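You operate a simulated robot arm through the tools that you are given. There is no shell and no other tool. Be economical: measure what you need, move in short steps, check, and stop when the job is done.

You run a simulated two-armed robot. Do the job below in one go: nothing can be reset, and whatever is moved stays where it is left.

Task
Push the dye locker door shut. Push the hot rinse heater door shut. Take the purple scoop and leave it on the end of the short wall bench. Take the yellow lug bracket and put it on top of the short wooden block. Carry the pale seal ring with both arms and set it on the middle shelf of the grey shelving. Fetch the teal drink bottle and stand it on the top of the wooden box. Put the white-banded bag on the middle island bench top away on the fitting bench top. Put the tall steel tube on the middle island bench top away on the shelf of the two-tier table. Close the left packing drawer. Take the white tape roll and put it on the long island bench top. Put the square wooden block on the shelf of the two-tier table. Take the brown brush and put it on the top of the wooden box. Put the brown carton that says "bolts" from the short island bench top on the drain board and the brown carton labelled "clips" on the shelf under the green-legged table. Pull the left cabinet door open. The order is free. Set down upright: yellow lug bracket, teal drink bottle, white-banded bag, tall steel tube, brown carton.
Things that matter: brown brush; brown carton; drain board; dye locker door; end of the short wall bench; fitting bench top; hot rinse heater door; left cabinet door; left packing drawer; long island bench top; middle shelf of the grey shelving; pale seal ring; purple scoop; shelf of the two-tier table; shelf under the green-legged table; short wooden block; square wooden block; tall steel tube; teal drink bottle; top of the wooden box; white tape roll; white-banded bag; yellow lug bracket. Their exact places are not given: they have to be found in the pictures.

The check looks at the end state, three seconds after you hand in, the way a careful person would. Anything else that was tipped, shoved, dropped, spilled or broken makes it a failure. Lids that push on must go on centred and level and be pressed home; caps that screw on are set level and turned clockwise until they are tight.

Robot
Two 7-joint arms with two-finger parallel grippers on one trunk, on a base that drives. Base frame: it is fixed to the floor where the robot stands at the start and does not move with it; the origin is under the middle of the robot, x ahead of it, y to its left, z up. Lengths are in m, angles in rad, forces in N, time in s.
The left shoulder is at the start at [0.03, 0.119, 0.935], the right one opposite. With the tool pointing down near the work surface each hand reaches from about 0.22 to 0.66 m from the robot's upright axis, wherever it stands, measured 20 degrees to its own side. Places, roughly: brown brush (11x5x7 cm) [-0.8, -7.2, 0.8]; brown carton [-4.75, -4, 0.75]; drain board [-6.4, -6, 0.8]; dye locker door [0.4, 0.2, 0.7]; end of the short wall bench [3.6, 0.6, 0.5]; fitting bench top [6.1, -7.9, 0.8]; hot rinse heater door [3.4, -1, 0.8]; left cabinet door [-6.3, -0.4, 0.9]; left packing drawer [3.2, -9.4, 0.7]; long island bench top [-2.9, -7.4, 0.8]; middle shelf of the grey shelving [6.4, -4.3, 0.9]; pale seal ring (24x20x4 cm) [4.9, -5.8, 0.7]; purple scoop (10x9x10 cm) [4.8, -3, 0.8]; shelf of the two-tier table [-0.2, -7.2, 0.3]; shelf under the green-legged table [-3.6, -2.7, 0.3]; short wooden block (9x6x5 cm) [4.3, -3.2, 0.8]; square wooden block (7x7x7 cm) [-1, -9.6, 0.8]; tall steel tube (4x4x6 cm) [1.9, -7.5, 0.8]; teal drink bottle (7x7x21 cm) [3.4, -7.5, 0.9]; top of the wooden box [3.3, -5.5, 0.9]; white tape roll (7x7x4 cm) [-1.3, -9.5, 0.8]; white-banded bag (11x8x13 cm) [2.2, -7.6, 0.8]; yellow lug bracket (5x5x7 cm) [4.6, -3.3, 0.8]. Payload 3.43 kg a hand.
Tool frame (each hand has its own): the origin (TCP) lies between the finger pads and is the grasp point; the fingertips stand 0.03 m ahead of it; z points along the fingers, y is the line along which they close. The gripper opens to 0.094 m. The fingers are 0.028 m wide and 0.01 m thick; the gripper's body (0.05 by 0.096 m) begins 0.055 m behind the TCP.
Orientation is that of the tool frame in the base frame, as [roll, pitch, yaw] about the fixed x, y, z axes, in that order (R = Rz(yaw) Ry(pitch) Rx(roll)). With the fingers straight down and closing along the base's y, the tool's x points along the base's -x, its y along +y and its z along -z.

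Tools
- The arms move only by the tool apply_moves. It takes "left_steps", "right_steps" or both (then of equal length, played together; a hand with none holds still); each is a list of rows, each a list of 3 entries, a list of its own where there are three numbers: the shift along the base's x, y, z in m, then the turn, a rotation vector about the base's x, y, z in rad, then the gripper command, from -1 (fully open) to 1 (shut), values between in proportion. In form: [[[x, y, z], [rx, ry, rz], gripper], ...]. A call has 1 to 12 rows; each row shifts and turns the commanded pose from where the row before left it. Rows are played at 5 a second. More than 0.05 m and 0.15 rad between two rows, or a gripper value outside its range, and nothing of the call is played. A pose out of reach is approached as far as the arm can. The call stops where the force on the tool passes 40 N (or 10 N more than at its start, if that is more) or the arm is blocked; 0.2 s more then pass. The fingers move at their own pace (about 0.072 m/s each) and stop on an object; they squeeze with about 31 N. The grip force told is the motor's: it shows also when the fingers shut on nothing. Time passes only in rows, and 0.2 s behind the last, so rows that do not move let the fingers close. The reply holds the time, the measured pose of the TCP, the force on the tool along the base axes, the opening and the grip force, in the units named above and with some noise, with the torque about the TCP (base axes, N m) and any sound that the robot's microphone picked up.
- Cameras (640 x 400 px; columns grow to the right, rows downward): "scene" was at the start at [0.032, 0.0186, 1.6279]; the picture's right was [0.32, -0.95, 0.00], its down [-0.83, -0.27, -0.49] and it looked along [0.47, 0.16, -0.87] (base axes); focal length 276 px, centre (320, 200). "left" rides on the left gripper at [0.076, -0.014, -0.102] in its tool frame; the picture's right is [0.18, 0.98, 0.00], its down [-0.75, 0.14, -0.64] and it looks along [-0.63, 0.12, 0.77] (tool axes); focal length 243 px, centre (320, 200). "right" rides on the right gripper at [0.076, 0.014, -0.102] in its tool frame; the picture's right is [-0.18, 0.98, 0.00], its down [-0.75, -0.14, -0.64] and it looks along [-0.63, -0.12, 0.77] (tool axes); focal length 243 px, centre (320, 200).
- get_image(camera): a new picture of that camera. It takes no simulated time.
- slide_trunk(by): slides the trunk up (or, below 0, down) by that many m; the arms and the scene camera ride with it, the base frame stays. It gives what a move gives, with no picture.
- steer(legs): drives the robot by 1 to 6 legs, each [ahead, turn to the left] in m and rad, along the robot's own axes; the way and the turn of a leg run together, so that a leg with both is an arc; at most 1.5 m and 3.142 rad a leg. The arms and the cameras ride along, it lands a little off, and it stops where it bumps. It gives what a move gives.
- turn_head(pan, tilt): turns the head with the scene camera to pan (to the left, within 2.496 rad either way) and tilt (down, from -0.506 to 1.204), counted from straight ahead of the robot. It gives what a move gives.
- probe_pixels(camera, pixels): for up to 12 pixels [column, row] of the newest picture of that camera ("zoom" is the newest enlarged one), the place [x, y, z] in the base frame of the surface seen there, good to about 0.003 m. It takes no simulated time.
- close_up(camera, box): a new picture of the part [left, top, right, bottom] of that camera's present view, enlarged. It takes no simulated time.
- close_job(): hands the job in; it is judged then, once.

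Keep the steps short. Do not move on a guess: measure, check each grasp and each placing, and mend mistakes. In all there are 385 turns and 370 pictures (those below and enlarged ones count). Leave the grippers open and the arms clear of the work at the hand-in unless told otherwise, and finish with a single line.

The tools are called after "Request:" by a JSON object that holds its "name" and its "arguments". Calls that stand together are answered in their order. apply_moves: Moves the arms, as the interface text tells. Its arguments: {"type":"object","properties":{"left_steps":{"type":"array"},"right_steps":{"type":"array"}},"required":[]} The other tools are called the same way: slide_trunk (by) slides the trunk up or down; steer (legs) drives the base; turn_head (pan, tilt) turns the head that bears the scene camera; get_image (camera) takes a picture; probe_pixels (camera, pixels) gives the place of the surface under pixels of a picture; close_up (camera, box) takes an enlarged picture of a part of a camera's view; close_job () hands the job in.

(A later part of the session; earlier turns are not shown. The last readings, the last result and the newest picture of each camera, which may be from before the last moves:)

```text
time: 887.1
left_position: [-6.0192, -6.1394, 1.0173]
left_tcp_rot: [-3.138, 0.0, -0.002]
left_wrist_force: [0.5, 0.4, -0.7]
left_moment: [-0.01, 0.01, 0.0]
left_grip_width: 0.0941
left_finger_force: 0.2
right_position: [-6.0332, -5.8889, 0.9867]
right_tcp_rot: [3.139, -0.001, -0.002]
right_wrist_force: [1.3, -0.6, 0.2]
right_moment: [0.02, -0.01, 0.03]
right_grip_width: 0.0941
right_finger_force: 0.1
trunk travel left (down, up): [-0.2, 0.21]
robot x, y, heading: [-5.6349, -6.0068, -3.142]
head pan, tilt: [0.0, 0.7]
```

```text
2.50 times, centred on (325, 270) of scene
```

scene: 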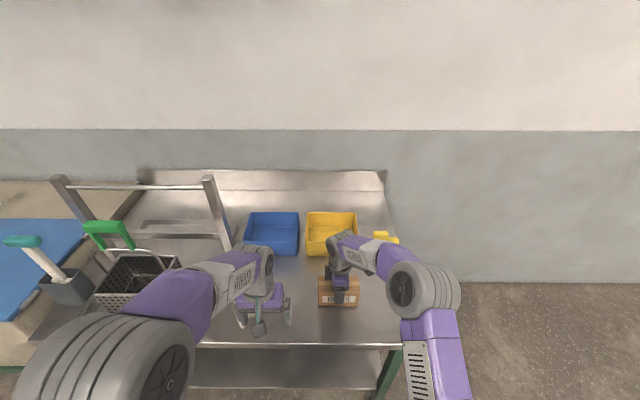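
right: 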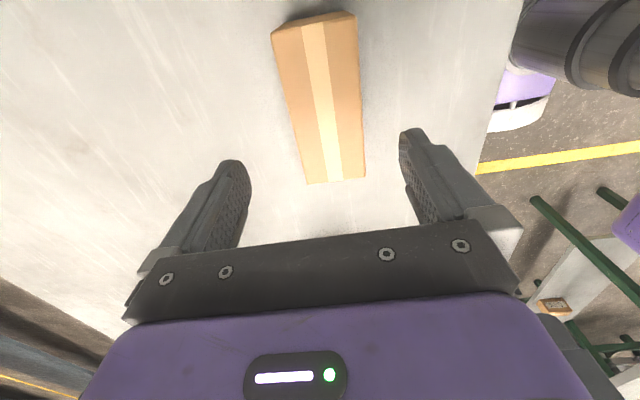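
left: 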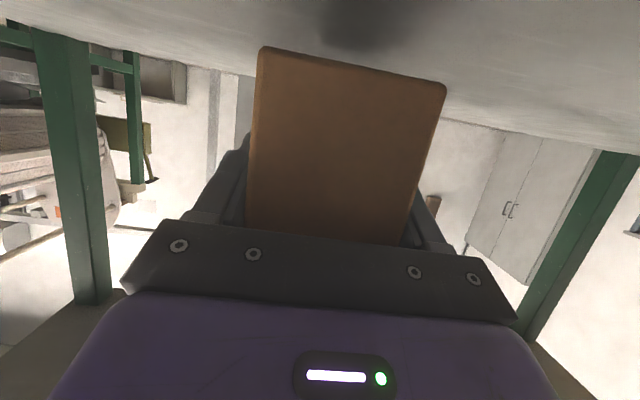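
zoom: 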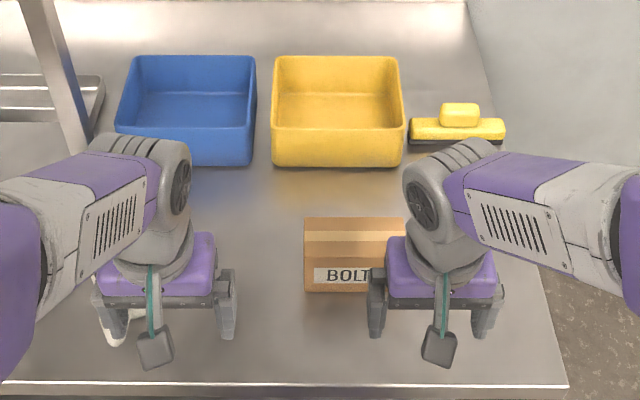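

BOLTS stands on the drain board. Last: the cabinet. I drive back through the west passage.

Request:
{"name": "steer", "arguments": {"legs": [[-0.15, 0], [0, -1.571], [0.5, 0], [0, 0.94], [0.84, 0], [0, -0.94]]}}

Request:
{"name": "steer", "arguments": {"legs": [[1.5, 0], [0.2, 0]]}}

Request:
{"name": "turn_head", "arguments": {"pan": 0, "tilt": 0.4}}

Request:
{"name": "get_image", "arguments": {"camera": "scene"}}

```text
time: 903.7
left_position: [-6.2788, -4.6134, 1.0173]
left_tcp_rot: [-3.137, -0.002, -1.592]
left_wrist_force: [0.7, 0.0, 0.0]
left_moment: [0.0, -0.01, 0.03]
left_grip_width: 0.0942
left_finger_force: 0.1
right_position: [-6.026, -4.6035, 0.9853]
right_tcp_rot: [3.139, -0.001, -1.589]
right_wrist_force: [-1.1, -0.5, -0.5]
right_moment: [0.0, 0.0, -0.03]
right_grip_width: 0.0941
right_finger_force: 0.1
trunk travel left (down, up): [-0.2, 0.21]
robot x, y, heading: [-6.1568, -4.9969, 1.552]
head pan, tilt: [0.0, 0.7]
```

```text
time: 912.3
left_position: [-6.2578, -2.9175, 1.016]
left_tcp_rot: [-3.138, -0.003, -1.584]
left_wrist_force: [-0.1, 0.1, -0.4]
left_moment: [-0.04, 0.01, 0.04]
left_grip_width: 0.0942
left_finger_force: 0.0
right_position: [-6.0068, -2.9046, 0.986]
right_tcp_rot: [3.138, -0.003, -1.581]
right_wrist_force: [0.8, 0.3, -0.9]
right_moment: [-0.01, -0.01, 0.0]
right_grip_width: 0.0941
right_finger_force: 0.1
trunk travel left (down, up): [-0.2, 0.21]
robot x, y, heading: [-6.1326, -3.3012, 1.559]
head pan, tilt: [0.0, 0.7]
```

```text
time: 913.1
left_position: [-6.2579, -2.9186, 1.0174]
left_tcp_rot: [-3.137, -0.002, -1.584]
left_wrist_force: [0.1, -0.1, -0.4]
left_moment: [0.02, 0.0, 0.03]
left_grip_width: 0.0939
left_finger_force: 0.0
right_position: [-6.0061, -2.9061, 0.9867]
right_tcp_rot: [3.138, -0.003, -1.583]
right_wrist_force: [-0.7, 0.8, -0.9]
right_moment: [0.0, -0.01, -0.02]
right_grip_width: 0.0941
right_finger_force: 0.1
trunk travel left (down, up): [-0.2, 0.21]
robot x, y, heading: [-6.1308, -3.3023, 1.561]
head pan, tilt: [0.0, 0.4]
```

```text
184 pictures are left
```

scene: 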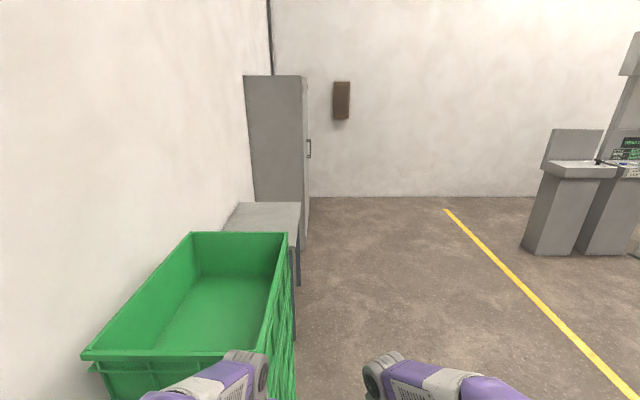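

The left hand is close to the green crates. I back off and go round to the right, then north.

Request:
{"name": "probe_pixels", "arguments": {"camera": "scene", "pixels": [[305, 180], [307, 150], [250, 180], [300, 240], [270, 300], [280, 220], [309, 148]]}}

Request:
{"name": "steer", "arguments": {"legs": [[-0.2, 0], [0, -1.0], [0.95, 0], [0, 1.0], [1.5, 0], [0.7, 0]]}}

Request:
{"name": "turn_head", "arguments": {"pan": 1.2, "tilt": 0.4}}

Request:
{"name": "get_image", "arguments": {"camera": "scene"}}

```text
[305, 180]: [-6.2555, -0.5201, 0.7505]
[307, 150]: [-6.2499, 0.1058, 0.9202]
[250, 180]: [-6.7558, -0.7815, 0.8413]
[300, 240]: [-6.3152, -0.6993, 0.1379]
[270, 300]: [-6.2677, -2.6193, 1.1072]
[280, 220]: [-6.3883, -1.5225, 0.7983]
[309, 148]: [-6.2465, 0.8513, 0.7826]
```

```text
time: 934.8
left_position: [-5.3707, -0.4238, 1.0167]
left_tcp_rot: [-3.138, -0.004, -1.611]
left_wrist_force: [-0.2, -0.2, 0.5]
left_moment: [-0.01, 0.0, -0.02]
left_grip_width: 0.094
left_finger_force: 0.1
right_position: [-5.1181, -0.4188, 0.9858]
right_tcp_rot: [3.138, -0.004, -1.609]
right_wrist_force: [-0.2, 0.1, 0.1]
right_moment: [-0.02, -0.02, 0.04]
right_grip_width: 0.094
right_finger_force: 0.1
trunk travel left (down, up): [-0.2, 0.21]
robot x, y, heading: [-5.2528, -0.8112, 1.531]
head pan, tilt: [0.0, 0.4]
```

```text
time: 936.2
left_position: [-5.37, -0.4243, 1.0155]
left_tcp_rot: [-3.141, -0.002, -1.612]
left_wrist_force: [0.1, 0.7, 0.9]
left_moment: [0.01, -0.01, -0.03]
left_grip_width: 0.0941
left_finger_force: 0.0
right_position: [-5.1186, -0.4184, 0.9863]
right_tcp_rot: [3.137, 0.0, -1.61]
right_wrist_force: [0.7, 0.2, -0.7]
right_moment: [0.0, -0.04, -0.01]
right_grip_width: 0.0941
right_finger_force: 0.1
trunk travel left (down, up): [-0.2, 0.21]
robot x, y, heading: [-5.2555, -0.8073, 1.529]
head pan, tilt: [1.201, 0.4]
```

```text
183 pictures are left
```

scene: 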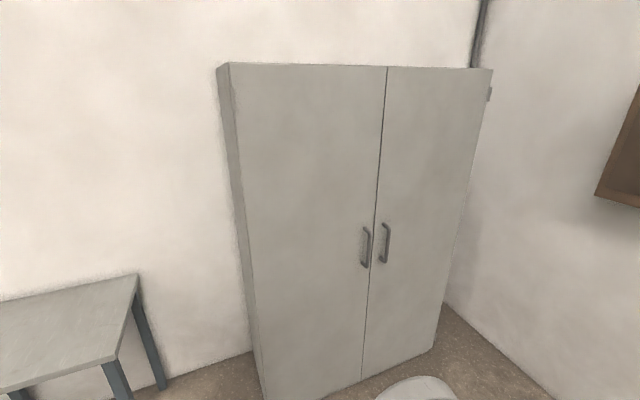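

Left door with handle at (366,247), hinge at the left. I measure door and handle.

Request:
{"name": "close_up", "arguments": {"camera": "scene", "box": [330, 200, 420, 290]}}

Request:
{"name": "probe_pixels", "arguments": {"camera": "zoom", "pixels": [[270, 190], [270, 250], [255, 300], [230, 200], [280, 350], [430, 190], [400, 290], [285, 330]]}}

Request:
{"name": "probe_pixels", "arguments": {"camera": "scene", "pixels": [[235, 75], [255, 340], [382, 90], [366, 370], [300, 200], [340, 240], [435, 340], [488, 90]]}}

```text
4.44 times, centred on (375, 245) of scene
```

zoom: 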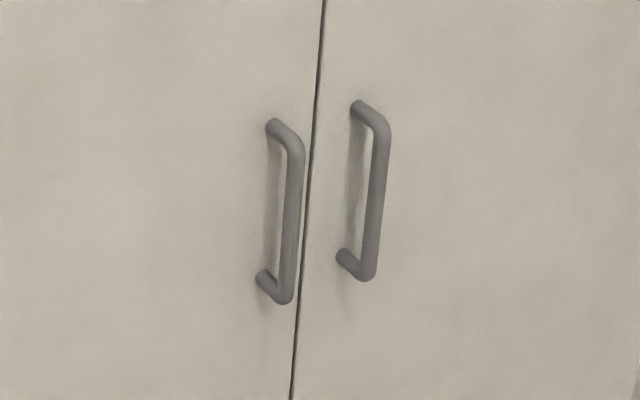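

```text
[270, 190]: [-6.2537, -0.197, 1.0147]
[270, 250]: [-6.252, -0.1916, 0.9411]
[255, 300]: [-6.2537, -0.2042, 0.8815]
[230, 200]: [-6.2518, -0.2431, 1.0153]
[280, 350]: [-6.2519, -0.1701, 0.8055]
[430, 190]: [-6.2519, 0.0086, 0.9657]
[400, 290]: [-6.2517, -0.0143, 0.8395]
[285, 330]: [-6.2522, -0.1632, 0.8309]
```

```text
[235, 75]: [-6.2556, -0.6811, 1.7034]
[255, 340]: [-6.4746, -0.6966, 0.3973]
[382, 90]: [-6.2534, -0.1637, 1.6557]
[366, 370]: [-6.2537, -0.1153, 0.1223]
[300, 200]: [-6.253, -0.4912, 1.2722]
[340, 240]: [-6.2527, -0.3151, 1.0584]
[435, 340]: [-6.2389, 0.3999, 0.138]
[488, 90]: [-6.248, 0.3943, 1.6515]
```

Request:
{"name": "probe_pixels", "arguments": {"camera": "zoom", "pixels": [[296, 170], [291, 220], [286, 280], [295, 150], [280, 128], [265, 280], [380, 190], [320, 60], [300, 300]]}}

```text
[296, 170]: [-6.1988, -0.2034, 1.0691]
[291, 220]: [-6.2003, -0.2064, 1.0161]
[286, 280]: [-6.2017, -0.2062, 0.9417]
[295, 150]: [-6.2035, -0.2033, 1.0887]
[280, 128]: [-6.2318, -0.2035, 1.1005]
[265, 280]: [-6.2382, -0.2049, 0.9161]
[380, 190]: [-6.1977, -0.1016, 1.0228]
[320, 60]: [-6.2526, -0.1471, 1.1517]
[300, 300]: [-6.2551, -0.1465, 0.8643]
```

Handle bar: vertical at (-6.205,-0.205), z 0.92–1.10; the door is hinged at y≈-0.69, width 0.54. I drive to about (-5.5,0), facing the cabinet (−x).

Request:
{"name": "steer", "arguments": {"legs": [[0.8, 0], [0, 1.605], [0.25, 0]]}}

Request:
{"name": "turn_head", "arguments": {"pan": 0.1, "tilt": 0.6}}

Request:
{"name": "get_image", "arguments": {"camera": "scene"}}

```text
time: 945.9
left_position: [-5.8593, -0.1393, 1.0165]
left_tcp_rot: [-3.138, -0.004, -0.004]
left_wrist_force: [-0.4, 0.5, -0.4]
left_moment: [0.0, 0.02, -0.01]
left_grip_width: 0.094
left_finger_force: 0.1
right_position: [-5.8741, 0.1115, 0.9858]
right_tcp_rot: [3.136, -0.003, 0.0]
right_wrist_force: [0.5, -0.5, 0.3]
right_moment: [-0.02, -0.03, 0.05]
right_grip_width: 0.0939
right_finger_force: 0.1
trunk travel left (down, up): [-0.2, 0.21]
robot x, y, heading: [-5.4727, -0.0104, -3.142]
head pan, tilt: [1.201, 0.4]
```

```text
time: 947.2
left_position: [-5.8576, -0.1394, 1.0167]
left_tcp_rot: [-3.137, -0.002, -0.002]
left_wrist_force: [-0.1, 0.2, -0.4]
left_moment: [-0.03, 0.0, 0.03]
left_grip_width: 0.094
left_finger_force: 0.2
right_position: [-5.8744, 0.1121, 0.9852]
right_tcp_rot: [3.138, -0.002, 0.001]
right_wrist_force: [-0.2, -0.1, -0.2]
right_moment: [-0.02, -0.01, -0.01]
right_grip_width: 0.0941
right_finger_force: 0.2
trunk travel left (down, up): [-0.2, 0.21]
robot x, y, heading: [-5.474, -0.0133, -3.137]
head pan, tilt: [0.099, 0.6]
```

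```text
181 pictures are left
```

scene: 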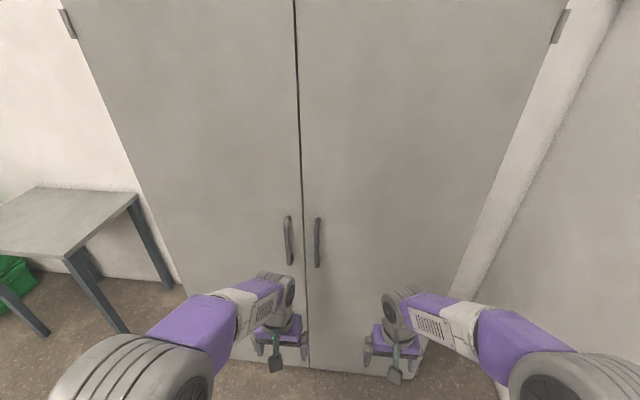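

I tip the left hand level toward −x while bringing it before the handle.

Request:
{"name": "apply_moves", "arguments": {"left_steps": [[[-0.025, -0.0073, 0], [0, 0.145, 0], -1], [[-0.025, -0.0073, 0], [0, 0.145, 0], -1], [[-0.025, -0.0073, 0], [0, 0.145, 0], -1], [[-0.025, -0.0073, 0], [0, 0.145, 0], -1], [[-0.025, -0.0073, 0], [0, 0.145, 0], -1], [[-0.025, -0.0073, 0], [0, 0.145, 0], -1], [[-0.025, -0.0073, 0], [0, 0.145, 0], -1], [[-0.025, -0.0073, 0], [0, 0.145, 0], -1], [[-0.025, -0.0073, -0.01], [0, 0.145, 0], -1], [[0, 0, 0], [0, 0.1, 0], -1]]}}

Request:
{"name": "get_image", "arguments": {"camera": "left"}}

Request:
{"name": "get_image", "arguments": {"camera": "scene"}}

```text
time: 949.4
left_position: [-6.0834, -0.2061, 1.0066]
left_tcp_rot: [3.128, 1.403, -0.016]
left_wrist_force: [0.2, 0.4, -1.0]
left_moment: [0.01, 0.0, -0.03]
left_grip_width: 0.0941
left_finger_force: 0.0
right_position: [-5.873, 0.1102, 0.9854]
right_tcp_rot: [3.138, -0.001, -0.001]
right_wrist_force: [0.2, -1.3, -0.6]
right_moment: [0.02, 0.03, 0.04]
right_grip_width: 0.094
right_finger_force: 0.0
trunk travel left (down, up): [-0.2, 0.21]
robot x, y, heading: [-5.4765, -0.0086, -3.137]
head pan, tilt: [0.099, 0.6]
```

```text
180 pictures are left
```

left: 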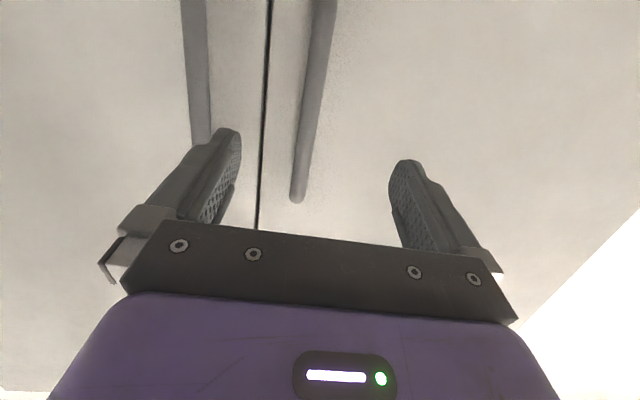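

```text
179 pictures are left
```

scene: 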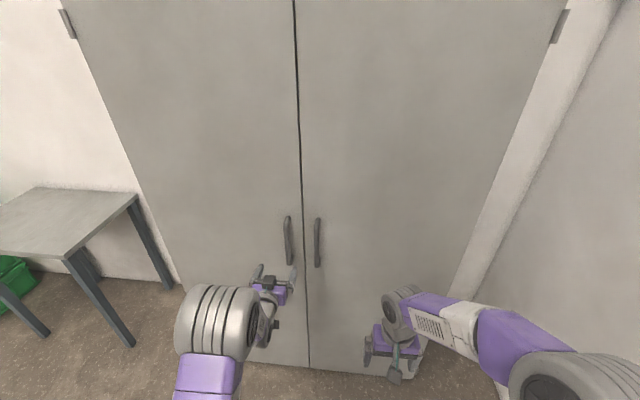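

The bar passes between the fingers. I advance 12 cm and close on it.

Request:
{"name": "apply_moves", "arguments": {"left_steps": [[[-0.045, 0, 0], [0, 0, 0], -1], [[-0.045, 0, 0], [0, 0, 0], -1], [[-0.028, 0, 0], [0, 0, 0], -1], [[0, 0, 0], [0, 0, 0], 1], [[0, 0, 0], [0, 0, 0], 1], [[0, 0, 0], [0, 0, 0], 1], [[0, 0, 0], [0, 0, 0], 1]]}}

Request:
{"name": "get_image", "arguments": {"camera": "left"}}

```text
time: 951.0
left_position: [-6.2011, -0.1983, 1.007]
left_tcp_rot: [3.119, 1.402, -0.036]
left_wrist_force: [3.2, 23.2, -3.1]
left_moment: [-0.08, 0.28, -0.2]
left_grip_width: 0.0217
left_finger_force: 45.1
right_position: [-5.8731, 0.1149, 0.985]
right_tcp_rot: [3.137, -0.001, 0.002]
right_wrist_force: [-0.7, 0.0, -0.2]
right_moment: [0.02, -0.01, 0.04]
right_grip_width: 0.0941
right_finger_force: 0.0
trunk travel left (down, up): [-0.2, 0.21]
robot x, y, heading: [-5.4743, -0.0103, 3.139]
head pan, tilt: [0.099, 0.6]
```

```text
178 pictures are left
```

left: 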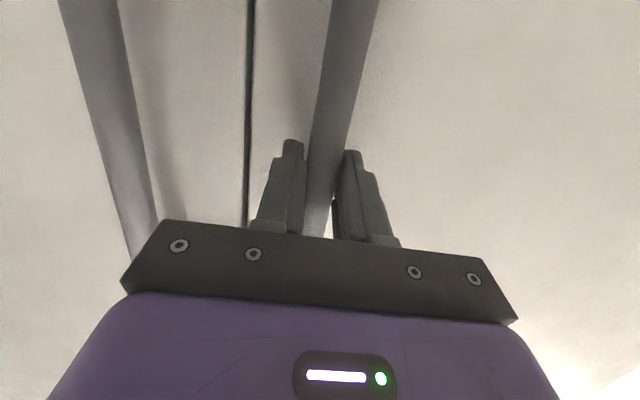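

Gripped (the bar is at y≈-0.198). I pull along the arc to about 30°, hand orientation kept.

Request:
{"name": "apply_moves", "arguments": {"left_steps": [[[0.02, 0.005, 0], [0, 0, 0], 1], [[0.022, -0.003, 0], [0, 0, 0], 1], [[0.042, -0.01, 0], [0, 0, 0], 1], [[0.041, -0.013, 0], [0, 0, 0], 1], [[0.04, -0.017, 0], [0, 0, 0], 1], [[0.038, -0.02, 0], [0, 0, 0], 1], [[0.036, -0.023, 0], [0, 0, 0], 1]]}}

Request:
{"name": "get_image", "arguments": {"camera": "scene"}}

```text
time: 952.6
left_position: [-5.9585, -0.2848, 1.0068]
left_tcp_rot: [3.121, 1.404, -0.028]
left_wrist_force: [13.8, 18.5, 3.9]
left_moment: [-0.03, -0.61, -0.06]
left_grip_width: 0.0176
left_finger_force: 45.0
right_position: [-5.8713, 0.1133, 0.9875]
right_tcp_rot: [3.137, -0.001, -0.002]
right_wrist_force: [0.1, 0.1, -0.1]
right_moment: [0.02, 0.02, 0.0]
right_grip_width: 0.0939
right_finger_force: 0.0
trunk travel left (down, up): [-0.2, 0.21]
robot x, y, heading: [-5.4734, -0.0115, -3.146]
head pan, tilt: [0.099, 0.6]
```

```text
177 pictures are left
```

scene: 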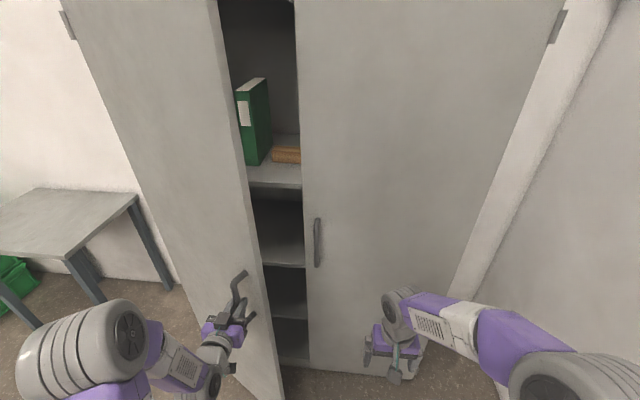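

It opens. I keep on to about 50°.

Request:
{"name": "apply_moves", "arguments": {"left_steps": [[[0.033, -0.026, 0], [0, 0, -0.05], 1], [[0.031, -0.029, 0], [0, 0, -0.05], 1], [[0.029, -0.032, 0], [0, 0, -0.05], 1], [[0.026, -0.034, 0], [0, 0, -0.05], 1]]}}

Request:
{"name": "get_image", "arguments": {"camera": "scene"}}

```text
time: 953.6
left_position: [-5.8375, -0.4056, 1.0086]
left_tcp_rot: [3.134, 1.402, -0.207]
left_wrist_force: [27.3, 18.9, -7.2]
left_moment: [-0.73, 0.59, -0.03]
left_grip_width: 0.0176
left_finger_force: 44.9
right_position: [-5.8705, 0.1125, 0.9878]
right_tcp_rot: [3.136, 0.002, 0.0]
right_wrist_force: [-0.2, -0.3, 0.0]
right_moment: [0.02, -0.01, -0.03]
right_grip_width: 0.0941
right_finger_force: 0.1
trunk travel left (down, up): [-0.2, 0.21]
robot x, y, heading: [-5.4771, -0.0077, -3.139]
head pan, tilt: [0.099, 0.6]
```

```text
176 pictures are left
```

scene: 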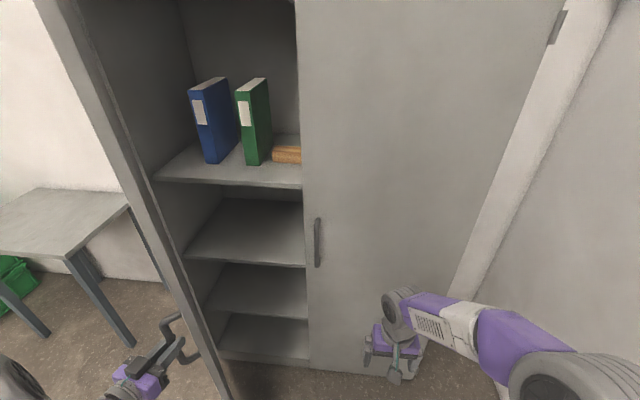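

Open about 50°. To swing it wider I release (opening only a little), retreat, and will push from the door's inner side.

Request:
{"name": "apply_moves", "arguments": {"left_steps": [[[-0.003, 0.0, 0], [0, 0, 0], 0.15], [[0, 0, 0], [0, 0, 0], 0.15], [[0.04, -0.01, 0], [0, 0, 0], 0.15], [[0.04, -0.01, 0], [0, 0, 0], 0.15], [[0.03, -0.005, 0], [0, 0, 0], 0.15]]}}

Request:
{"name": "turn_head", "arguments": {"pan": 0.5, "tilt": 0.7}}

Request:
{"name": "get_image", "arguments": {"camera": "scene"}}

```text
time: 954.8
left_position: [-5.7353, -0.4322, 1.0063]
left_tcp_rot: [3.13, 1.403, -0.218]
left_wrist_force: [-0.7, 0.5, -0.5]
left_moment: [-0.03, 0.0, -0.01]
left_grip_width: 0.0399
left_finger_force: 0.0
right_position: [-5.8726, 0.1117, 0.9867]
right_tcp_rot: [3.138, -0.002, 0.0]
right_wrist_force: [-0.3, -0.5, 0.1]
right_moment: [0.0, -0.01, 0.02]
right_grip_width: 0.0941
right_finger_force: 0.0
trunk travel left (down, up): [-0.2, 0.21]
robot x, y, heading: [-5.4762, -0.0073, -3.147]
head pan, tilt: [0.099, 0.6]
```

```text
time: 955.7
left_position: [-5.7358, -0.4324, 1.0064]
left_tcp_rot: [3.129, 1.404, -0.217]
left_wrist_force: [-0.6, 0.4, 0.1]
left_moment: [0.04, -0.02, 0.01]
left_grip_width: 0.0398
left_finger_force: 0.0
right_position: [-5.8736, 0.1124, 0.9863]
right_tcp_rot: [3.139, 0.0, 0.002]
right_wrist_force: [0.6, -0.3, -0.5]
right_moment: [0.02, 0.01, 0.01]
right_grip_width: 0.0939
right_finger_force: 0.1
trunk travel left (down, up): [-0.2, 0.21]
robot x, y, heading: [-5.4746, -0.0108, -3.144]
head pan, tilt: [0.499, 0.7]
```

```text
175 pictures are left
```

scene: 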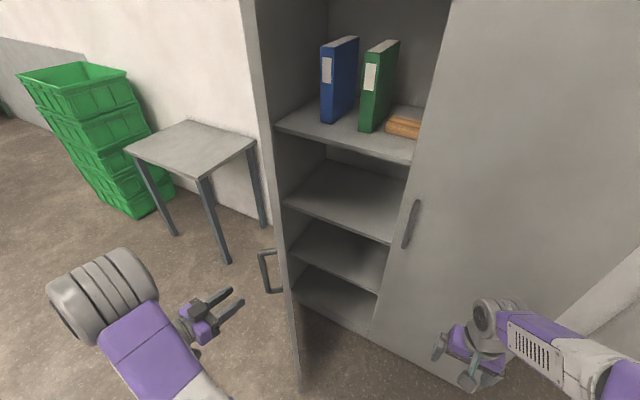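

The left hand, closed, goes round the door's free edge to its inner side.

Request:
{"name": "apply_moves", "arguments": {"left_steps": [[[0.03, 0.03, 0], [0, 0, 0], 1], [[0.01, 0.045, 0], [0, 0, 0], 1], [[0, 0.045, 0], [0, 0, 0], 1], [[0, 0.045, 0], [0, 0, 0], 1], [[0, 0.045, 0], [0, 0, 0], 1], [[0, 0.045, 0], [0, 0, 0], 1], [[0, 0.035, 0], [0, 0, 0], 1], [[-0.045, 0, 0], [0, 0, 0], 1], [[-0.045, 0, 0], [0, 0, 0], 1], [[-0.045, 0, 0], [0, 0, 0], 1], [[-0.045, -0.01, 0], [0, 0, 0], 1], [[-0.045, -0.01, 0], [0, 0, 0], 1]]}}

Request:
{"name": "get_image", "arguments": {"camera": "scene"}}

```text
time: 958.1
left_position: [-5.8534, -0.3687, 0.9546]
left_tcp_rot: [-3.088, 1.402, -0.17]
left_wrist_force: [13.1, 6.9, 6.8]
left_moment: [-0.56, -0.04, 1.45]
left_grip_width: 0.0002
left_finger_force: 30.7
left hand out of reach, approached as far as the arm can: row 2, 3, 4, 5, 6, 7
right_position: [-5.8727, 0.1123, 0.9868]
right_tcp_rot: [3.138, -0.002, 0.002]
right_wrist_force: [-0.6, -0.4, -0.3]
right_moment: [0.04, -0.02, 0.01]
right_grip_width: 0.094
right_finger_force: 0.0
trunk travel left (down, up): [-0.2, 0.21]
robot x, y, heading: [-5.4773, -0.011, -3.138]
head pan, tilt: [0.499, 0.7]
stopped in row 11 (left hand): the force on the tool passed its limit at 74 N (the readings are from after the stop); the commanded pose is now the measured one
```

```text
174 pictures are left
```

scene: 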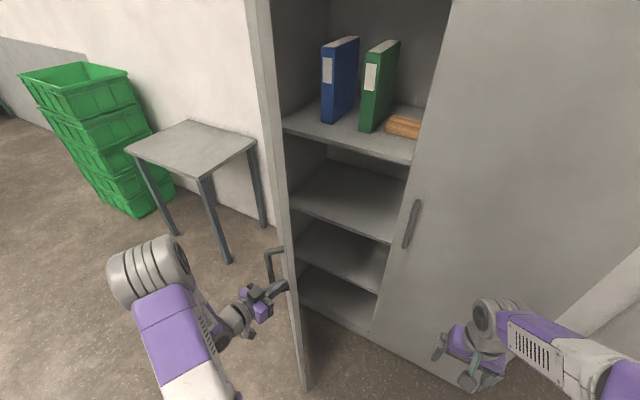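

The arm could not fold that close. I pull the left hand back and straighten it (fingers down).

Request:
{"name": "apply_moves", "arguments": {"left_steps": [[[0.04, -0.01, 0], [0, 0, 0], 1], [[0.04, -0.01, 0], [0, -0.1, 0], 1], [[0.02, 0, 0.01], [0, -0.145, 0], 1], [[0, 0, 0.01], [0, -0.145, 0], 1], [[0, 0, 0.01], [0, -0.145, 0], 1], [[0, 0, 0.01], [0, -0.145, 0], 1], [[0, 0, 0.01], [0, -0.145, 0], 1], [[0, 0, 0.01], [0, -0.145, 0], 1], [[0, 0, 0], [0, -0.145, 0], 1], [[0, 0, 0], [0, -0.145, 0], 1], [[0, 0, 0], [0, -0.145, 0], 1]]}}

Request:
{"name": "get_image", "arguments": {"camera": "scene"}}

```text
time: 960.5
left_position: [-5.7591, -0.3724, 1.0251]
left_tcp_rot: [-2.925, 0.006, -0.063]
left_wrist_force: [4.0, -6.0, -3.1]
left_moment: [0.59, 0.3, 0.09]
left_grip_width: 0.0
left_finger_force: 31.0
left hand out of reach, approached as far as the arm can: row 11
right_position: [-5.8748, 0.1136, 0.9843]
right_tcp_rot: [3.135, -0.005, -0.001]
right_wrist_force: [-0.8, 1.2, -0.2]
right_moment: [-0.09, -0.01, 0.01]
right_grip_width: 0.0939
right_finger_force: 0.0
trunk travel left (down, up): [-0.2, 0.21]
robot x, y, heading: [-5.4832, -0.0058, -3.14]
head pan, tilt: [0.499, 0.7]
```

```text
173 pictures are left
```

scene: 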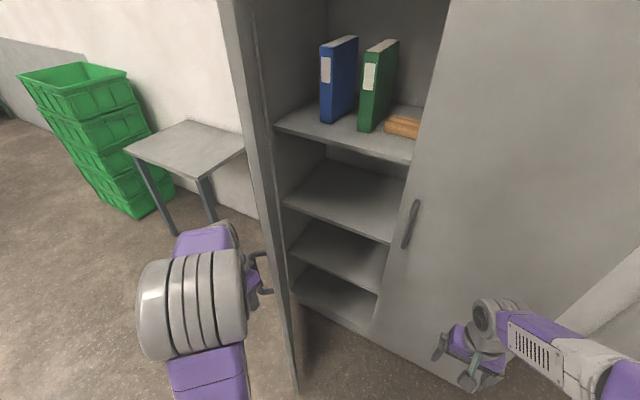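

I move the left hand clear of the door (+x) and look again.

Request:
{"name": "apply_moves", "arguments": {"left_steps": [[[0.03, 0.0, 0], [0, 0, 0], 1], [[0.04, 0.02, 0], [0, 0, 0], 1], [[0.02, 0.03, 0], [-0.1, 0, 0], 1], [[0.0, 0.03, 0], [-0.1, 0, 0], -1]]}}

Request:
{"name": "get_image", "arguments": {"camera": "scene"}}

Request:
{"name": "probe_pixels", "arguments": {"camera": "scene", "pixels": [[245, 100], [275, 250], [290, 350], [255, 120], [270, 180], [225, 60]]}}

```text
time: 961.5
left_position: [-5.6606, -0.3034, 1.0218]
left_tcp_rot: [-3.119, -0.007, -0.027]
left_wrist_force: [-0.3, -0.7, 0.1]
left_moment: [0.02, -0.04, 0.04]
left_grip_width: 0.0531
left_finger_force: 0.1
right_position: [-5.8731, 0.1119, 0.9863]
right_tcp_rot: [3.138, -0.002, 0.0]
right_wrist_force: [-0.1, -0.4, -0.1]
right_moment: [0.01, 0.01, 0.01]
right_grip_width: 0.0942
right_finger_force: 0.1
trunk travel left (down, up): [-0.2, 0.21]
robot x, y, heading: [-5.4761, -0.0102, -3.142]
head pan, tilt: [0.499, 0.7]
```

```text
172 pictures are left
```

scene: 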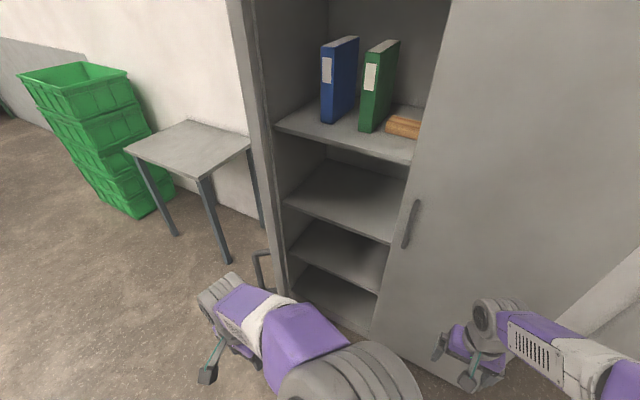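

```text
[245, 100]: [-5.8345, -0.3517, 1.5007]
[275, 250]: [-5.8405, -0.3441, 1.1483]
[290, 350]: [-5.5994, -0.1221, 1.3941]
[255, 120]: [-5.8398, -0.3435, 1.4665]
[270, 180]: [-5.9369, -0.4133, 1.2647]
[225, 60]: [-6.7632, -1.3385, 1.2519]
```

Door edge is at (-5.835,-0.35), so ~51° open. I back the robot 0.2 m, extend the left hand (fingers down) past the edge's right side, then drive in and push from inside.

Request:
{"name": "steer", "arguments": {"legs": [[-0.2, 0]]}}

Request:
{"name": "apply_moves", "arguments": {"left_steps": [[[-0.035, 0.03, 0], [0, 0, 0], 1], [[-0.035, 0.03, 0], [0, 0, 0], 1], [[-0.035, 0.03, 0], [0, 0, 0], 1], [[-0.035, 0.03, 0], [0, 0, 0], 1], [[-0.035, 0.03, 0], [0, 0, 0], 1], [[-0.035, 0.02, 0], [0, 0, 0], 1], [[-0.03, 0.01, 0], [0, 0, 0], 1]]}}

Request:
{"name": "get_image", "arguments": {"camera": "scene"}}

```text
time: 963.1
left_position: [-5.459, -0.3044, 1.0218]
left_tcp_rot: [-3.118, -0.008, -0.029]
left_wrist_force: [-0.2, -0.4, 0.1]
left_moment: [0.01, 0.01, 0.01]
left_grip_width: 0.0941
left_finger_force: 0.0
right_position: [-5.6717, 0.112, 0.9862]
right_tcp_rot: [3.139, -0.002, 0.002]
right_wrist_force: [1.2, -0.5, -0.4]
right_moment: [-0.03, 0.0, 0.02]
right_grip_width: 0.0941
right_finger_force: 0.1
trunk travel left (down, up): [-0.2, 0.21]
robot x, y, heading: [-5.2766, -0.0118, -3.14]
head pan, tilt: [0.499, 0.7]
```

```text
time: 964.7
left_position: [-5.6995, -0.1242, 1.0215]
left_tcp_rot: [-3.115, -0.01, -0.026]
left_wrist_force: [0.3, 0.6, -0.1]
left_moment: [0.02, -0.02, -0.02]
left_grip_width: 0.0
left_finger_force: 31.2
right_position: [-5.6741, 0.1104, 0.9863]
right_tcp_rot: [3.138, -0.004, 0.001]
right_wrist_force: [0.0, -0.5, -0.5]
right_moment: [0.01, 0.0, -0.01]
right_grip_width: 0.0943
right_finger_force: 0.1
trunk travel left (down, up): [-0.2, 0.21]
robot x, y, heading: [-5.2721, -0.0078, -3.14]
head pan, tilt: [0.499, 0.7]
```

```text
171 pictures are left
```

scene: 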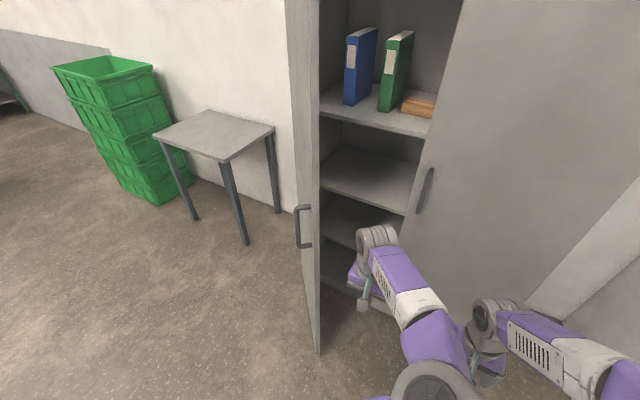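

The hand is right of the door edge. I drive 0.24 m ahead, then push −y with the hand.

Request:
{"name": "steer", "arguments": {"legs": [[0.24, 0]]}}

Request:
{"name": "apply_moves", "arguments": {"left_steps": [[[0, -0.045, 0], [0, 0, 0], 1], [[0, -0.045, 0], [0, 0, 0], 1], [[0, -0.045, 0], [0, 0, 0], 1], [[0.005, -0.04, 0], [0, 0, 0], 1], [[0.01, -0.04, 0], [0, 0, 0], 1], [[0.01, -0.04, 0], [0, 0, 0], 1], [[0.015, -0.04, 0], [0, 0, 0], 1], [[0.015, -0.04, 0], [0, 0, 0], 1]]}}

Request:
{"name": "get_image", "arguments": {"camera": "scene"}}

```text
time: 966.4
left_position: [-5.9386, -0.1242, 1.0211]
left_tcp_rot: [-3.118, -0.01, -0.029]
left_wrist_force: [-0.3, -0.6, -0.9]
left_moment: [0.0, -0.05, 0.01]
left_grip_width: 0.0
left_finger_force: 30.9
right_position: [-5.9108, 0.1114, 0.9856]
right_tcp_rot: [3.137, -0.003, 0.001]
right_wrist_force: [-0.5, 0.4, 0.4]
right_moment: [-0.01, 0.01, -0.05]
right_grip_width: 0.0941
right_finger_force: 0.0
trunk travel left (down, up): [-0.2, 0.21]
robot x, y, heading: [-5.5168, -0.0107, -3.139]
head pan, tilt: [0.499, 0.7]
```

```text
time: 968.2
left_position: [-5.8714, -0.3765, 1.0696]
left_tcp_rot: [-3.12, -0.009, -0.026]
left_wrist_force: [0.1, -0.6, 0.5]
left_moment: [0.0, -0.02, -0.02]
left_grip_width: 0.0
left_finger_force: 30.8
left hand out of reach, approached as far as the arm can: row 4, 5, 6, 7, 8
right_position: [-5.9103, 0.1099, 0.9862]
right_tcp_rot: [3.137, -0.001, 0.001]
right_wrist_force: [-0.1, -0.5, 0.1]
right_moment: [0.01, 0.01, 0.04]
right_grip_width: 0.094
right_finger_force: 0.0
trunk travel left (down, up): [-0.2, 0.21]
robot x, y, heading: [-5.5121, -0.0124, -3.143]
head pan, tilt: [0.499, 0.7]
```

```text
170 pictures are left
```

scene: 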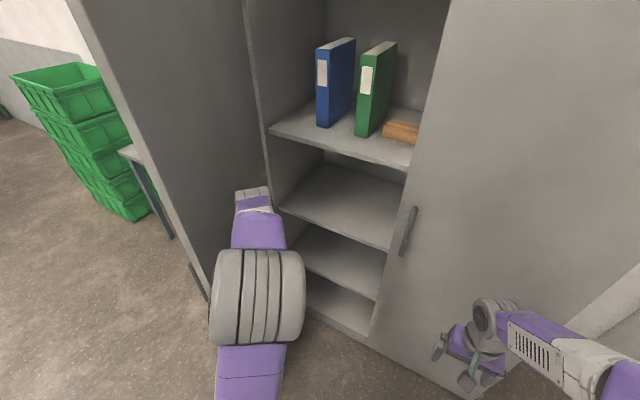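

The door is wider now. I use the base: turning left swings the hand on, toward (+x,−y).

Request:
{"name": "steer", "arguments": {"legs": [[0, 0.3]]}}

Request:
{"name": "get_image", "arguments": {"camera": "scene"}}

Request:
{"name": "probe_pixels", "arguments": {"camera": "scene", "pixels": [[100, 100], [150, 200], [200, 100], [190, 270], [160, 150], [120, 60]]}}

```text
time: 969.6
left_position: [-5.7493, -0.4651, 1.0708]
left_tcp_rot: [-3.119, -0.009, 0.274]
left_wrist_force: [0.0, 0.1, -0.6]
left_moment: [0.01, 0.02, -0.06]
left_grip_width: 0.0
left_finger_force: 30.6
right_position: [-5.9305, -0.0119, 0.9852]
right_tcp_rot: [3.137, -0.003, 0.3]
right_wrist_force: [-0.4, -0.2, 0.0]
right_moment: [-0.01, 0.01, -0.02]
right_grip_width: 0.094
right_finger_force: 0.1
trunk travel left (down, up): [-0.2, 0.21]
robot x, y, heading: [-5.514, -0.0109, -2.839]
head pan, tilt: [0.499, 0.7]
```

```text
169 pictures are left
```

scene: 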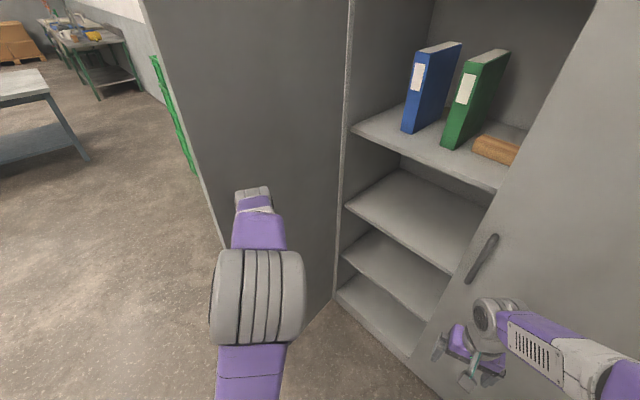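

```text
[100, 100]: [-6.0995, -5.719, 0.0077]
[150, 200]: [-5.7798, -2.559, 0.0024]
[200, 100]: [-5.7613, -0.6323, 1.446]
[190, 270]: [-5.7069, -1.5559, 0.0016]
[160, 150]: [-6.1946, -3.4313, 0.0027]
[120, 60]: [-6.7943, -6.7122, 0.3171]
```

The door stands at about 83°. I back away and check it.

Request:
{"name": "steer", "arguments": {"legs": [[-0.45, 0]]}}

Request:
{"name": "turn_head", "arguments": {"pan": 0.1, "tilt": 0.4}}

Request:
{"name": "get_image", "arguments": {"camera": "scene"}}

```text
time: 972.4
left_position: [-5.3179, -0.3299, 1.0709]
left_tcp_rot: [-3.12, -0.008, 0.271]
left_wrist_force: [0.7, -0.6, 0.4]
left_moment: [-0.05, -0.01, 0.0]
left_grip_width: 0.0001
left_finger_force: 31.4
right_position: [-5.4973, 0.123, 0.9862]
right_tcp_rot: [3.138, -0.002, 0.299]
right_wrist_force: [0.4, 0.2, 0.4]
right_moment: [0.01, 0.02, 0.03]
right_grip_width: 0.0939
right_finger_force: 0.0
trunk travel left (down, up): [-0.2, 0.21]
robot x, y, heading: [-5.0796, 0.1246, -2.842]
head pan, tilt: [0.499, 0.7]
```

```text
time: 973.2
left_position: [-5.3189, -0.3298, 1.0715]
left_tcp_rot: [-3.119, -0.01, 0.27]
left_wrist_force: [0.0, 0.3, 0.5]
left_moment: [-0.01, 0.01, 0.02]
left_grip_width: 0.0
left_finger_force: 30.6
right_position: [-5.4977, 0.1236, 0.9872]
right_tcp_rot: [3.139, -0.004, 0.297]
right_wrist_force: [0.4, -0.4, -0.1]
right_moment: [-0.01, -0.01, 0.02]
right_grip_width: 0.0938
right_finger_force: 0.1
trunk travel left (down, up): [-0.2, 0.21]
robot x, y, heading: [-5.0833, 0.1262, -2.848]
head pan, tilt: [0.099, 0.4]
```

```text
168 pictures are left
```

scene: 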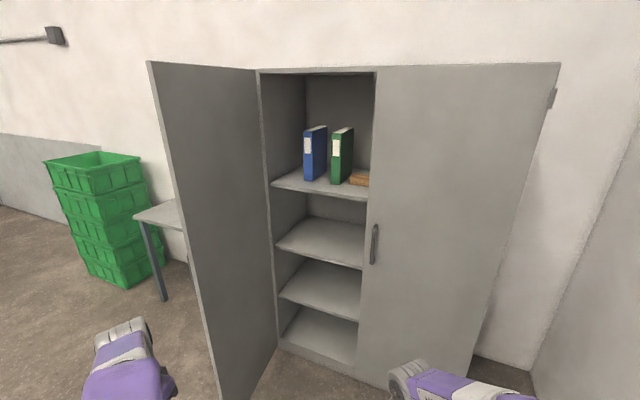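

The left door stands wide open. I open the left gripper and, with plenty of budget left, look east to drive back and verify the dye locker door.

Request:
{"name": "apply_moves", "arguments": {"left_steps": [[[0, 0, 0], [0, 0, 0], -1], [[0, 0, 0], [0, 0, 0], -1]]}}

Request:
{"name": "steer", "arguments": {"legs": [[0, 2.8]]}}

Request:
{"name": "turn_head", "arguments": {"pan": 0, "tilt": 0.35}}

Request:
{"name": "get_image", "arguments": {"camera": "scene"}}

```text
time: 973.8
left_position: [-5.3184, -0.3304, 1.0707]
left_tcp_rot: [-3.119, -0.01, 0.27]
left_wrist_force: [-0.5, -0.2, 0.0]
left_moment: [0.0, 0.03, 0.01]
left_grip_width: 0.0819
left_finger_force: 0.0
right_position: [-5.4977, 0.1234, 0.9859]
right_tcp_rot: [3.138, -0.004, 0.3]
right_wrist_force: [-0.3, 0.6, 0.4]
right_moment: [0.01, -0.01, -0.02]
right_grip_width: 0.0939
right_finger_force: 0.0
trunk travel left (down, up): [-0.2, 0.21]
robot x, y, heading: [-5.0803, 0.1219, -2.847]
head pan, tilt: [0.099, 0.4]
```

```text
time: 980.8
left_position: [-4.7079, 0.4733, 1.0702]
left_tcp_rot: [-3.118, -0.008, 3.073]
left_wrist_force: [-0.1, 0.2, 0.2]
left_moment: [0.03, 0.04, -0.05]
left_grip_width: 0.0939
left_finger_force: 0.1
right_position: [-4.6897, -0.0124, 0.9861]
right_tcp_rot: [3.138, -0.005, 3.101]
right_wrist_force: [0.3, -0.4, -0.7]
right_moment: [0.01, 0.02, 0.02]
right_grip_width: 0.0941
right_finger_force: 0.1
trunk travel left (down, up): [-0.2, 0.21]
robot x, y, heading: [-5.0831, 0.1215, -0.042]
head pan, tilt: [0.099, 0.4]
```

```text
time: 981.5
left_position: [-4.7085, 0.4738, 1.0712]
left_tcp_rot: [-3.119, -0.01, 3.073]
left_wrist_force: [0.0, -0.4, -0.2]
left_moment: [-0.01, -0.01, 0.02]
left_grip_width: 0.094
left_finger_force: 0.0
right_position: [-4.6894, -0.0128, 0.9872]
right_tcp_rot: [3.137, -0.004, 3.1]
right_wrist_force: [0.3, 0.4, -0.1]
right_moment: [0.03, 0.0, 0.0]
right_grip_width: 0.0941
right_finger_force: 0.0
trunk travel left (down, up): [-0.2, 0.21]
robot x, y, heading: [-5.0767, 0.1275, -0.042]
head pan, tilt: [0.0, 0.351]
```

```text
167 pictures are left
```

scene: 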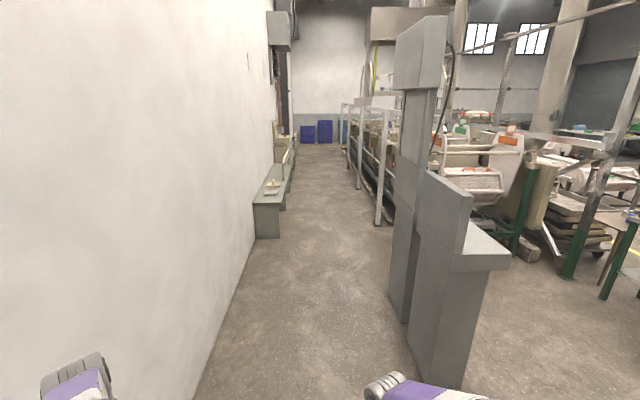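

The lane is clear. I bring the left hand in, measure the console and bench edges, then drive.

Request:
{"name": "probe_pixels", "arguments": {"camera": "scene", "pixels": [[400, 300], [415, 345], [270, 225], [245, 260], [380, 215]]}}

Request:
{"name": "apply_moves", "arguments": {"left_steps": [[[0, -0.045, -0.01], [0, 0, 0], -1], [[0, -0.045, -0.01], [0, 0, 0], -1], [[0, -0.045, -0.01], [0, 0, 0], -1], [[0, -0.045, -0.01], [0, 0, 0], -1]]}}

```text
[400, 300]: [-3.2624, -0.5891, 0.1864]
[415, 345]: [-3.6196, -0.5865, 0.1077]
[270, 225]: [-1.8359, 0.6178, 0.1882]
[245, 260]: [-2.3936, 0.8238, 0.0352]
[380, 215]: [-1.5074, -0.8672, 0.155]
```

```text
time: 982.5
left_position: [-4.7064, 0.2927, 1.0297]
left_tcp_rot: [-3.119, -0.008, 3.075]
left_wrist_force: [-0.6, -0.4, -0.1]
left_moment: [0.0, -0.01, -0.03]
left_grip_width: 0.094
left_finger_force: 0.2
right_position: [-4.6888, -0.0131, 0.9863]
right_tcp_rot: [3.138, -0.004, 3.102]
right_wrist_force: [0.1, -0.7, 0.1]
right_moment: [0.01, 0.0, 0.01]
right_grip_width: 0.094
right_finger_force: 0.1
trunk travel left (down, up): [-0.2, 0.21]
robot x, y, heading: [-5.0832, 0.1223, -0.043]
head pan, tilt: [0.0, 0.351]
```

Request:
{"name": "steer", "arguments": {"legs": [[1.5, 0], [1.5, 0.02], [1.5, 0.02], [0.4, 0]]}}

Request:
{"name": "turn_head", "arguments": {"pan": 0.6, "tilt": 0.7}}

Request:
{"name": "get_image", "arguments": {"camera": "scene"}}

```text
time: 1006.1
left_position: [0.2045, 0.1727, 1.0316]
left_tcp_rot: [-3.119, -0.011, 3.107]
left_wrist_force: [-0.1, 0.2, 0.7]
left_moment: [-0.01, 0.04, -0.01]
left_grip_width: 0.094
left_finger_force: 0.1
right_position: [0.2318, -0.1344, 0.9855]
right_tcp_rot: [3.14, -0.004, 3.135]
right_wrist_force: [0.3, 0.6, -0.5]
right_moment: [0.01, 0.0, -0.03]
right_grip_width: 0.0939
right_finger_force: 0.0
trunk travel left (down, up): [-0.2, 0.21]
robot x, y, heading: [-0.1656, -0.0121, -0.003]
head pan, tilt: [0.0, 0.351]
```

```text
time: 1007.1
left_position: [0.2038, 0.172, 1.0305]
left_tcp_rot: [-3.12, -0.01, 3.106]
left_wrist_force: [-0.4, 0.3, 0.2]
left_moment: [0.0, 0.05, -0.02]
left_grip_width: 0.094
left_finger_force: 0.0
right_position: [0.2313, -0.1336, 0.9865]
right_tcp_rot: [3.138, -0.004, 3.136]
right_wrist_force: [0.0, -0.3, -0.1]
right_moment: [0.02, 0.02, -0.01]
right_grip_width: 0.094
right_finger_force: 0.0
trunk travel left (down, up): [-0.2, 0.21]
robot x, y, heading: [-0.1688, -0.0117, -0.003]
head pan, tilt: [0.6, 0.7]
```

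```text
166 pictures are left
```

scene: 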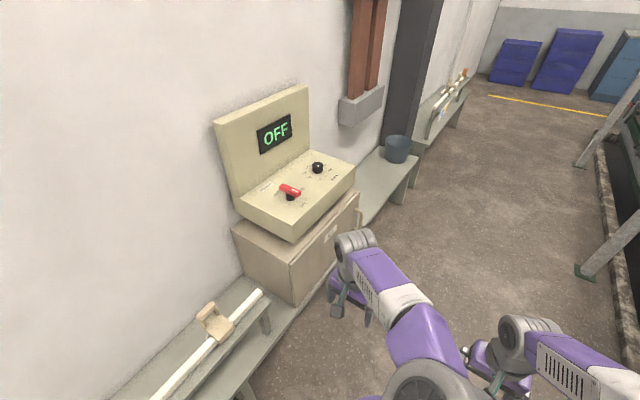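

Request:
{"name": "close_up", "arguments": {"camera": "scene", "box": [225, 180, 385, 310]}}

Request:
{"name": "probe_pixels", "arguments": {"camera": "zoom", "pixels": [[280, 390], [250, 330], [300, 330], [400, 230], [520, 80], [530, 130], [445, 200], [240, 280], [350, 300], [490, 110], [270, 350]]}}

```text
3.08 times, centred on (305, 245) of scene
```

zoom: 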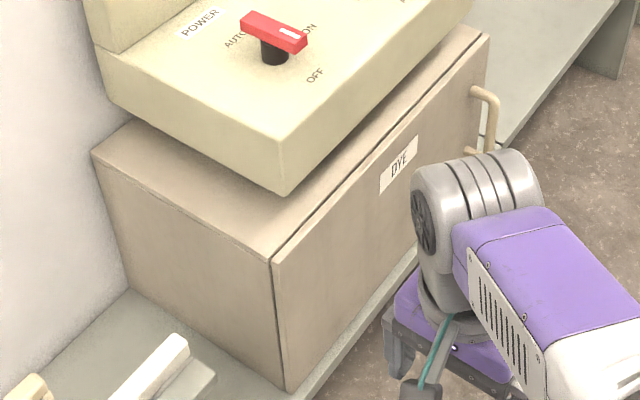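

```text
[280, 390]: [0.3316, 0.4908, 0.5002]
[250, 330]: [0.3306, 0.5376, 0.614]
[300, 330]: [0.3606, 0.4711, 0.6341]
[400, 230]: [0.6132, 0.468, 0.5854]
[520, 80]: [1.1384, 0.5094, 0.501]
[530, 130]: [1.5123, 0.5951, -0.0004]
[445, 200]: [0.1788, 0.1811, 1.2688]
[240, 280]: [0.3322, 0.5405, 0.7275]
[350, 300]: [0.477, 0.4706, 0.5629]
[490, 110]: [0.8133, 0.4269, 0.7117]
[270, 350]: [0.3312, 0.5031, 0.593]
```

Nearly flush (y 0.471 → 0.468). To be sure, I go in front of it and probe its free end.

Request:
{"name": "steer", "arguments": {"legs": [[0.9, 0], [0, 1.571]]}}

Request:
{"name": "turn_head", "arguments": {"pan": 0, "tilt": 0.9}}

Request:
{"name": "get_image", "arguments": {"camera": "scene"}}

```text
time: 1015.7
left_position: [0.5568, 0.3501, 1.0299]
left_tcp_rot: [-3.118, -0.009, -1.621]
left_wrist_force: [0.4, -0.3, 0.1]
left_moment: [0.0, 0.01, 0.0]
left_grip_width: 0.0941
left_finger_force: 0.1
right_position: [0.8619, 0.3722, 0.9872]
right_tcp_rot: [3.138, -0.001, -1.592]
right_wrist_force: [-0.1, 0.7, 0.4]
right_moment: [0.0, 0.04, 0.0]
right_grip_width: 0.0941
right_finger_force: 0.0
trunk travel left (down, up): [-0.2, 0.21]
robot x, y, heading: [0.7351, -0.0206, 1.545]
head pan, tilt: [0.6, 0.7]
```

```text
time: 1016.7
left_position: [0.5572, 0.3494, 1.0304]
left_tcp_rot: [-3.119, -0.009, -1.62]
left_wrist_force: [-0.1, 0.2, 0.1]
left_moment: [0.01, 0.03, 0.0]
left_grip_width: 0.0941
left_finger_force: 0.1
right_position: [0.8631, 0.3735, 0.9869]
right_tcp_rot: [3.139, -0.003, -1.59]
right_wrist_force: [0.0, 0.1, -0.2]
right_moment: [0.02, -0.01, 0.02]
right_grip_width: 0.0941
right_finger_force: 0.0
trunk travel left (down, up): [-0.2, 0.21]
robot x, y, heading: [0.7309, -0.0228, 1.552]
head pan, tilt: [0.0, 0.901]
```

```text
164 pictures are left
```

scene: 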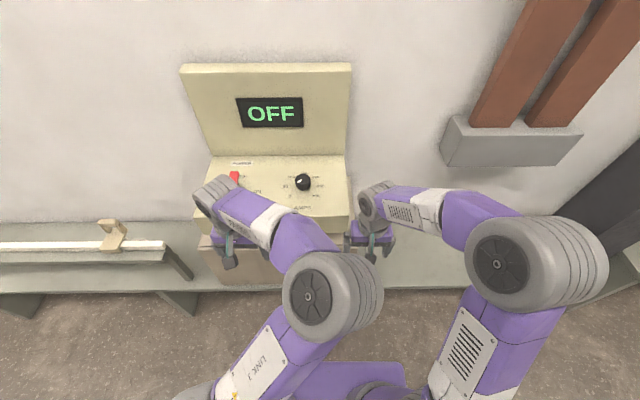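

Request:
{"name": "steer", "arguments": {"legs": [[-0.2, 0]]}}

Request:
{"name": "close_up", "arguments": {"camera": "scene", "box": [190, 180, 390, 310]}}

Request:
{"name": "probe_pixels", "arguments": {"camera": "zoom", "pixels": [[250, 200], [300, 200], [340, 200], [380, 200], [420, 200], [440, 180], [300, 160], [400, 160]]}}

```text
time: 1018.3
left_position: [0.552, 0.1492, 1.0308]
left_tcp_rot: [-3.117, -0.009, -1.617]
left_wrist_force: [-0.8, -0.7, 0.9]
left_moment: [0.05, -0.02, -0.03]
left_grip_width: 0.0939
left_finger_force: 0.0
right_position: [0.8591, 0.1727, 0.9864]
right_tcp_rot: [3.139, -0.003, -1.591]
right_wrist_force: [-0.1, -0.8, 0.5]
right_moment: [0.01, -0.01, 0.0]
right_grip_width: 0.0939
right_finger_force: 0.1
trunk travel left (down, up): [-0.2, 0.21]
robot x, y, heading: [0.7315, -0.2153, 1.551]
head pan, tilt: [0.0, 0.901]
```

```text
3.08 times, centred on (290, 245) of scene
```

zoom: 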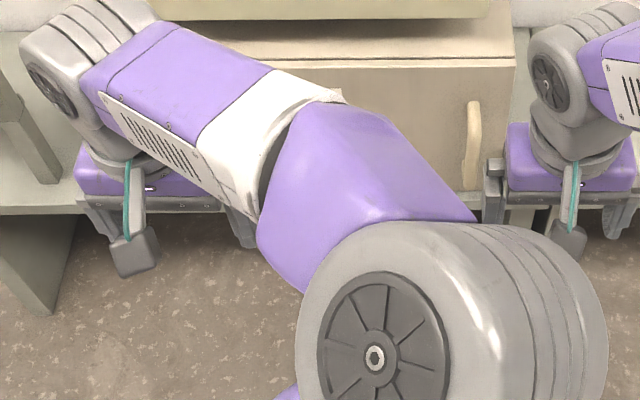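

```text
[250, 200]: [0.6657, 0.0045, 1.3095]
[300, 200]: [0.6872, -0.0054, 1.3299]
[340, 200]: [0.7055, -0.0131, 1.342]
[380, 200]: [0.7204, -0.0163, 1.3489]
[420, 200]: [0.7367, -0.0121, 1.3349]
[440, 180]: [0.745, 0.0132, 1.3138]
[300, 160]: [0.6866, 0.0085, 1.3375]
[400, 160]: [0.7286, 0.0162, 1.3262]
```

Request:
{"name": "probe_pixels", "arguments": {"camera": "zoom", "pixels": [[350, 80], [400, 85], [440, 90], [500, 80], [505, 120], [500, 150], [430, 120], [490, 65], [530, 100], [400, 62]]}}

```text
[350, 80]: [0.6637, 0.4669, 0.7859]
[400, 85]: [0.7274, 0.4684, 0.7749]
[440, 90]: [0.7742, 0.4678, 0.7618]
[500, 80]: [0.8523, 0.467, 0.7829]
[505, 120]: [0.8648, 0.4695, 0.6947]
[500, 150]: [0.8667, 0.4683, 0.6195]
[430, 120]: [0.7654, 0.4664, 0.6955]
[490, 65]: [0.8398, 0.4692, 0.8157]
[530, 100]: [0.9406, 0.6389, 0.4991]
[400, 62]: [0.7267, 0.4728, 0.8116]
```

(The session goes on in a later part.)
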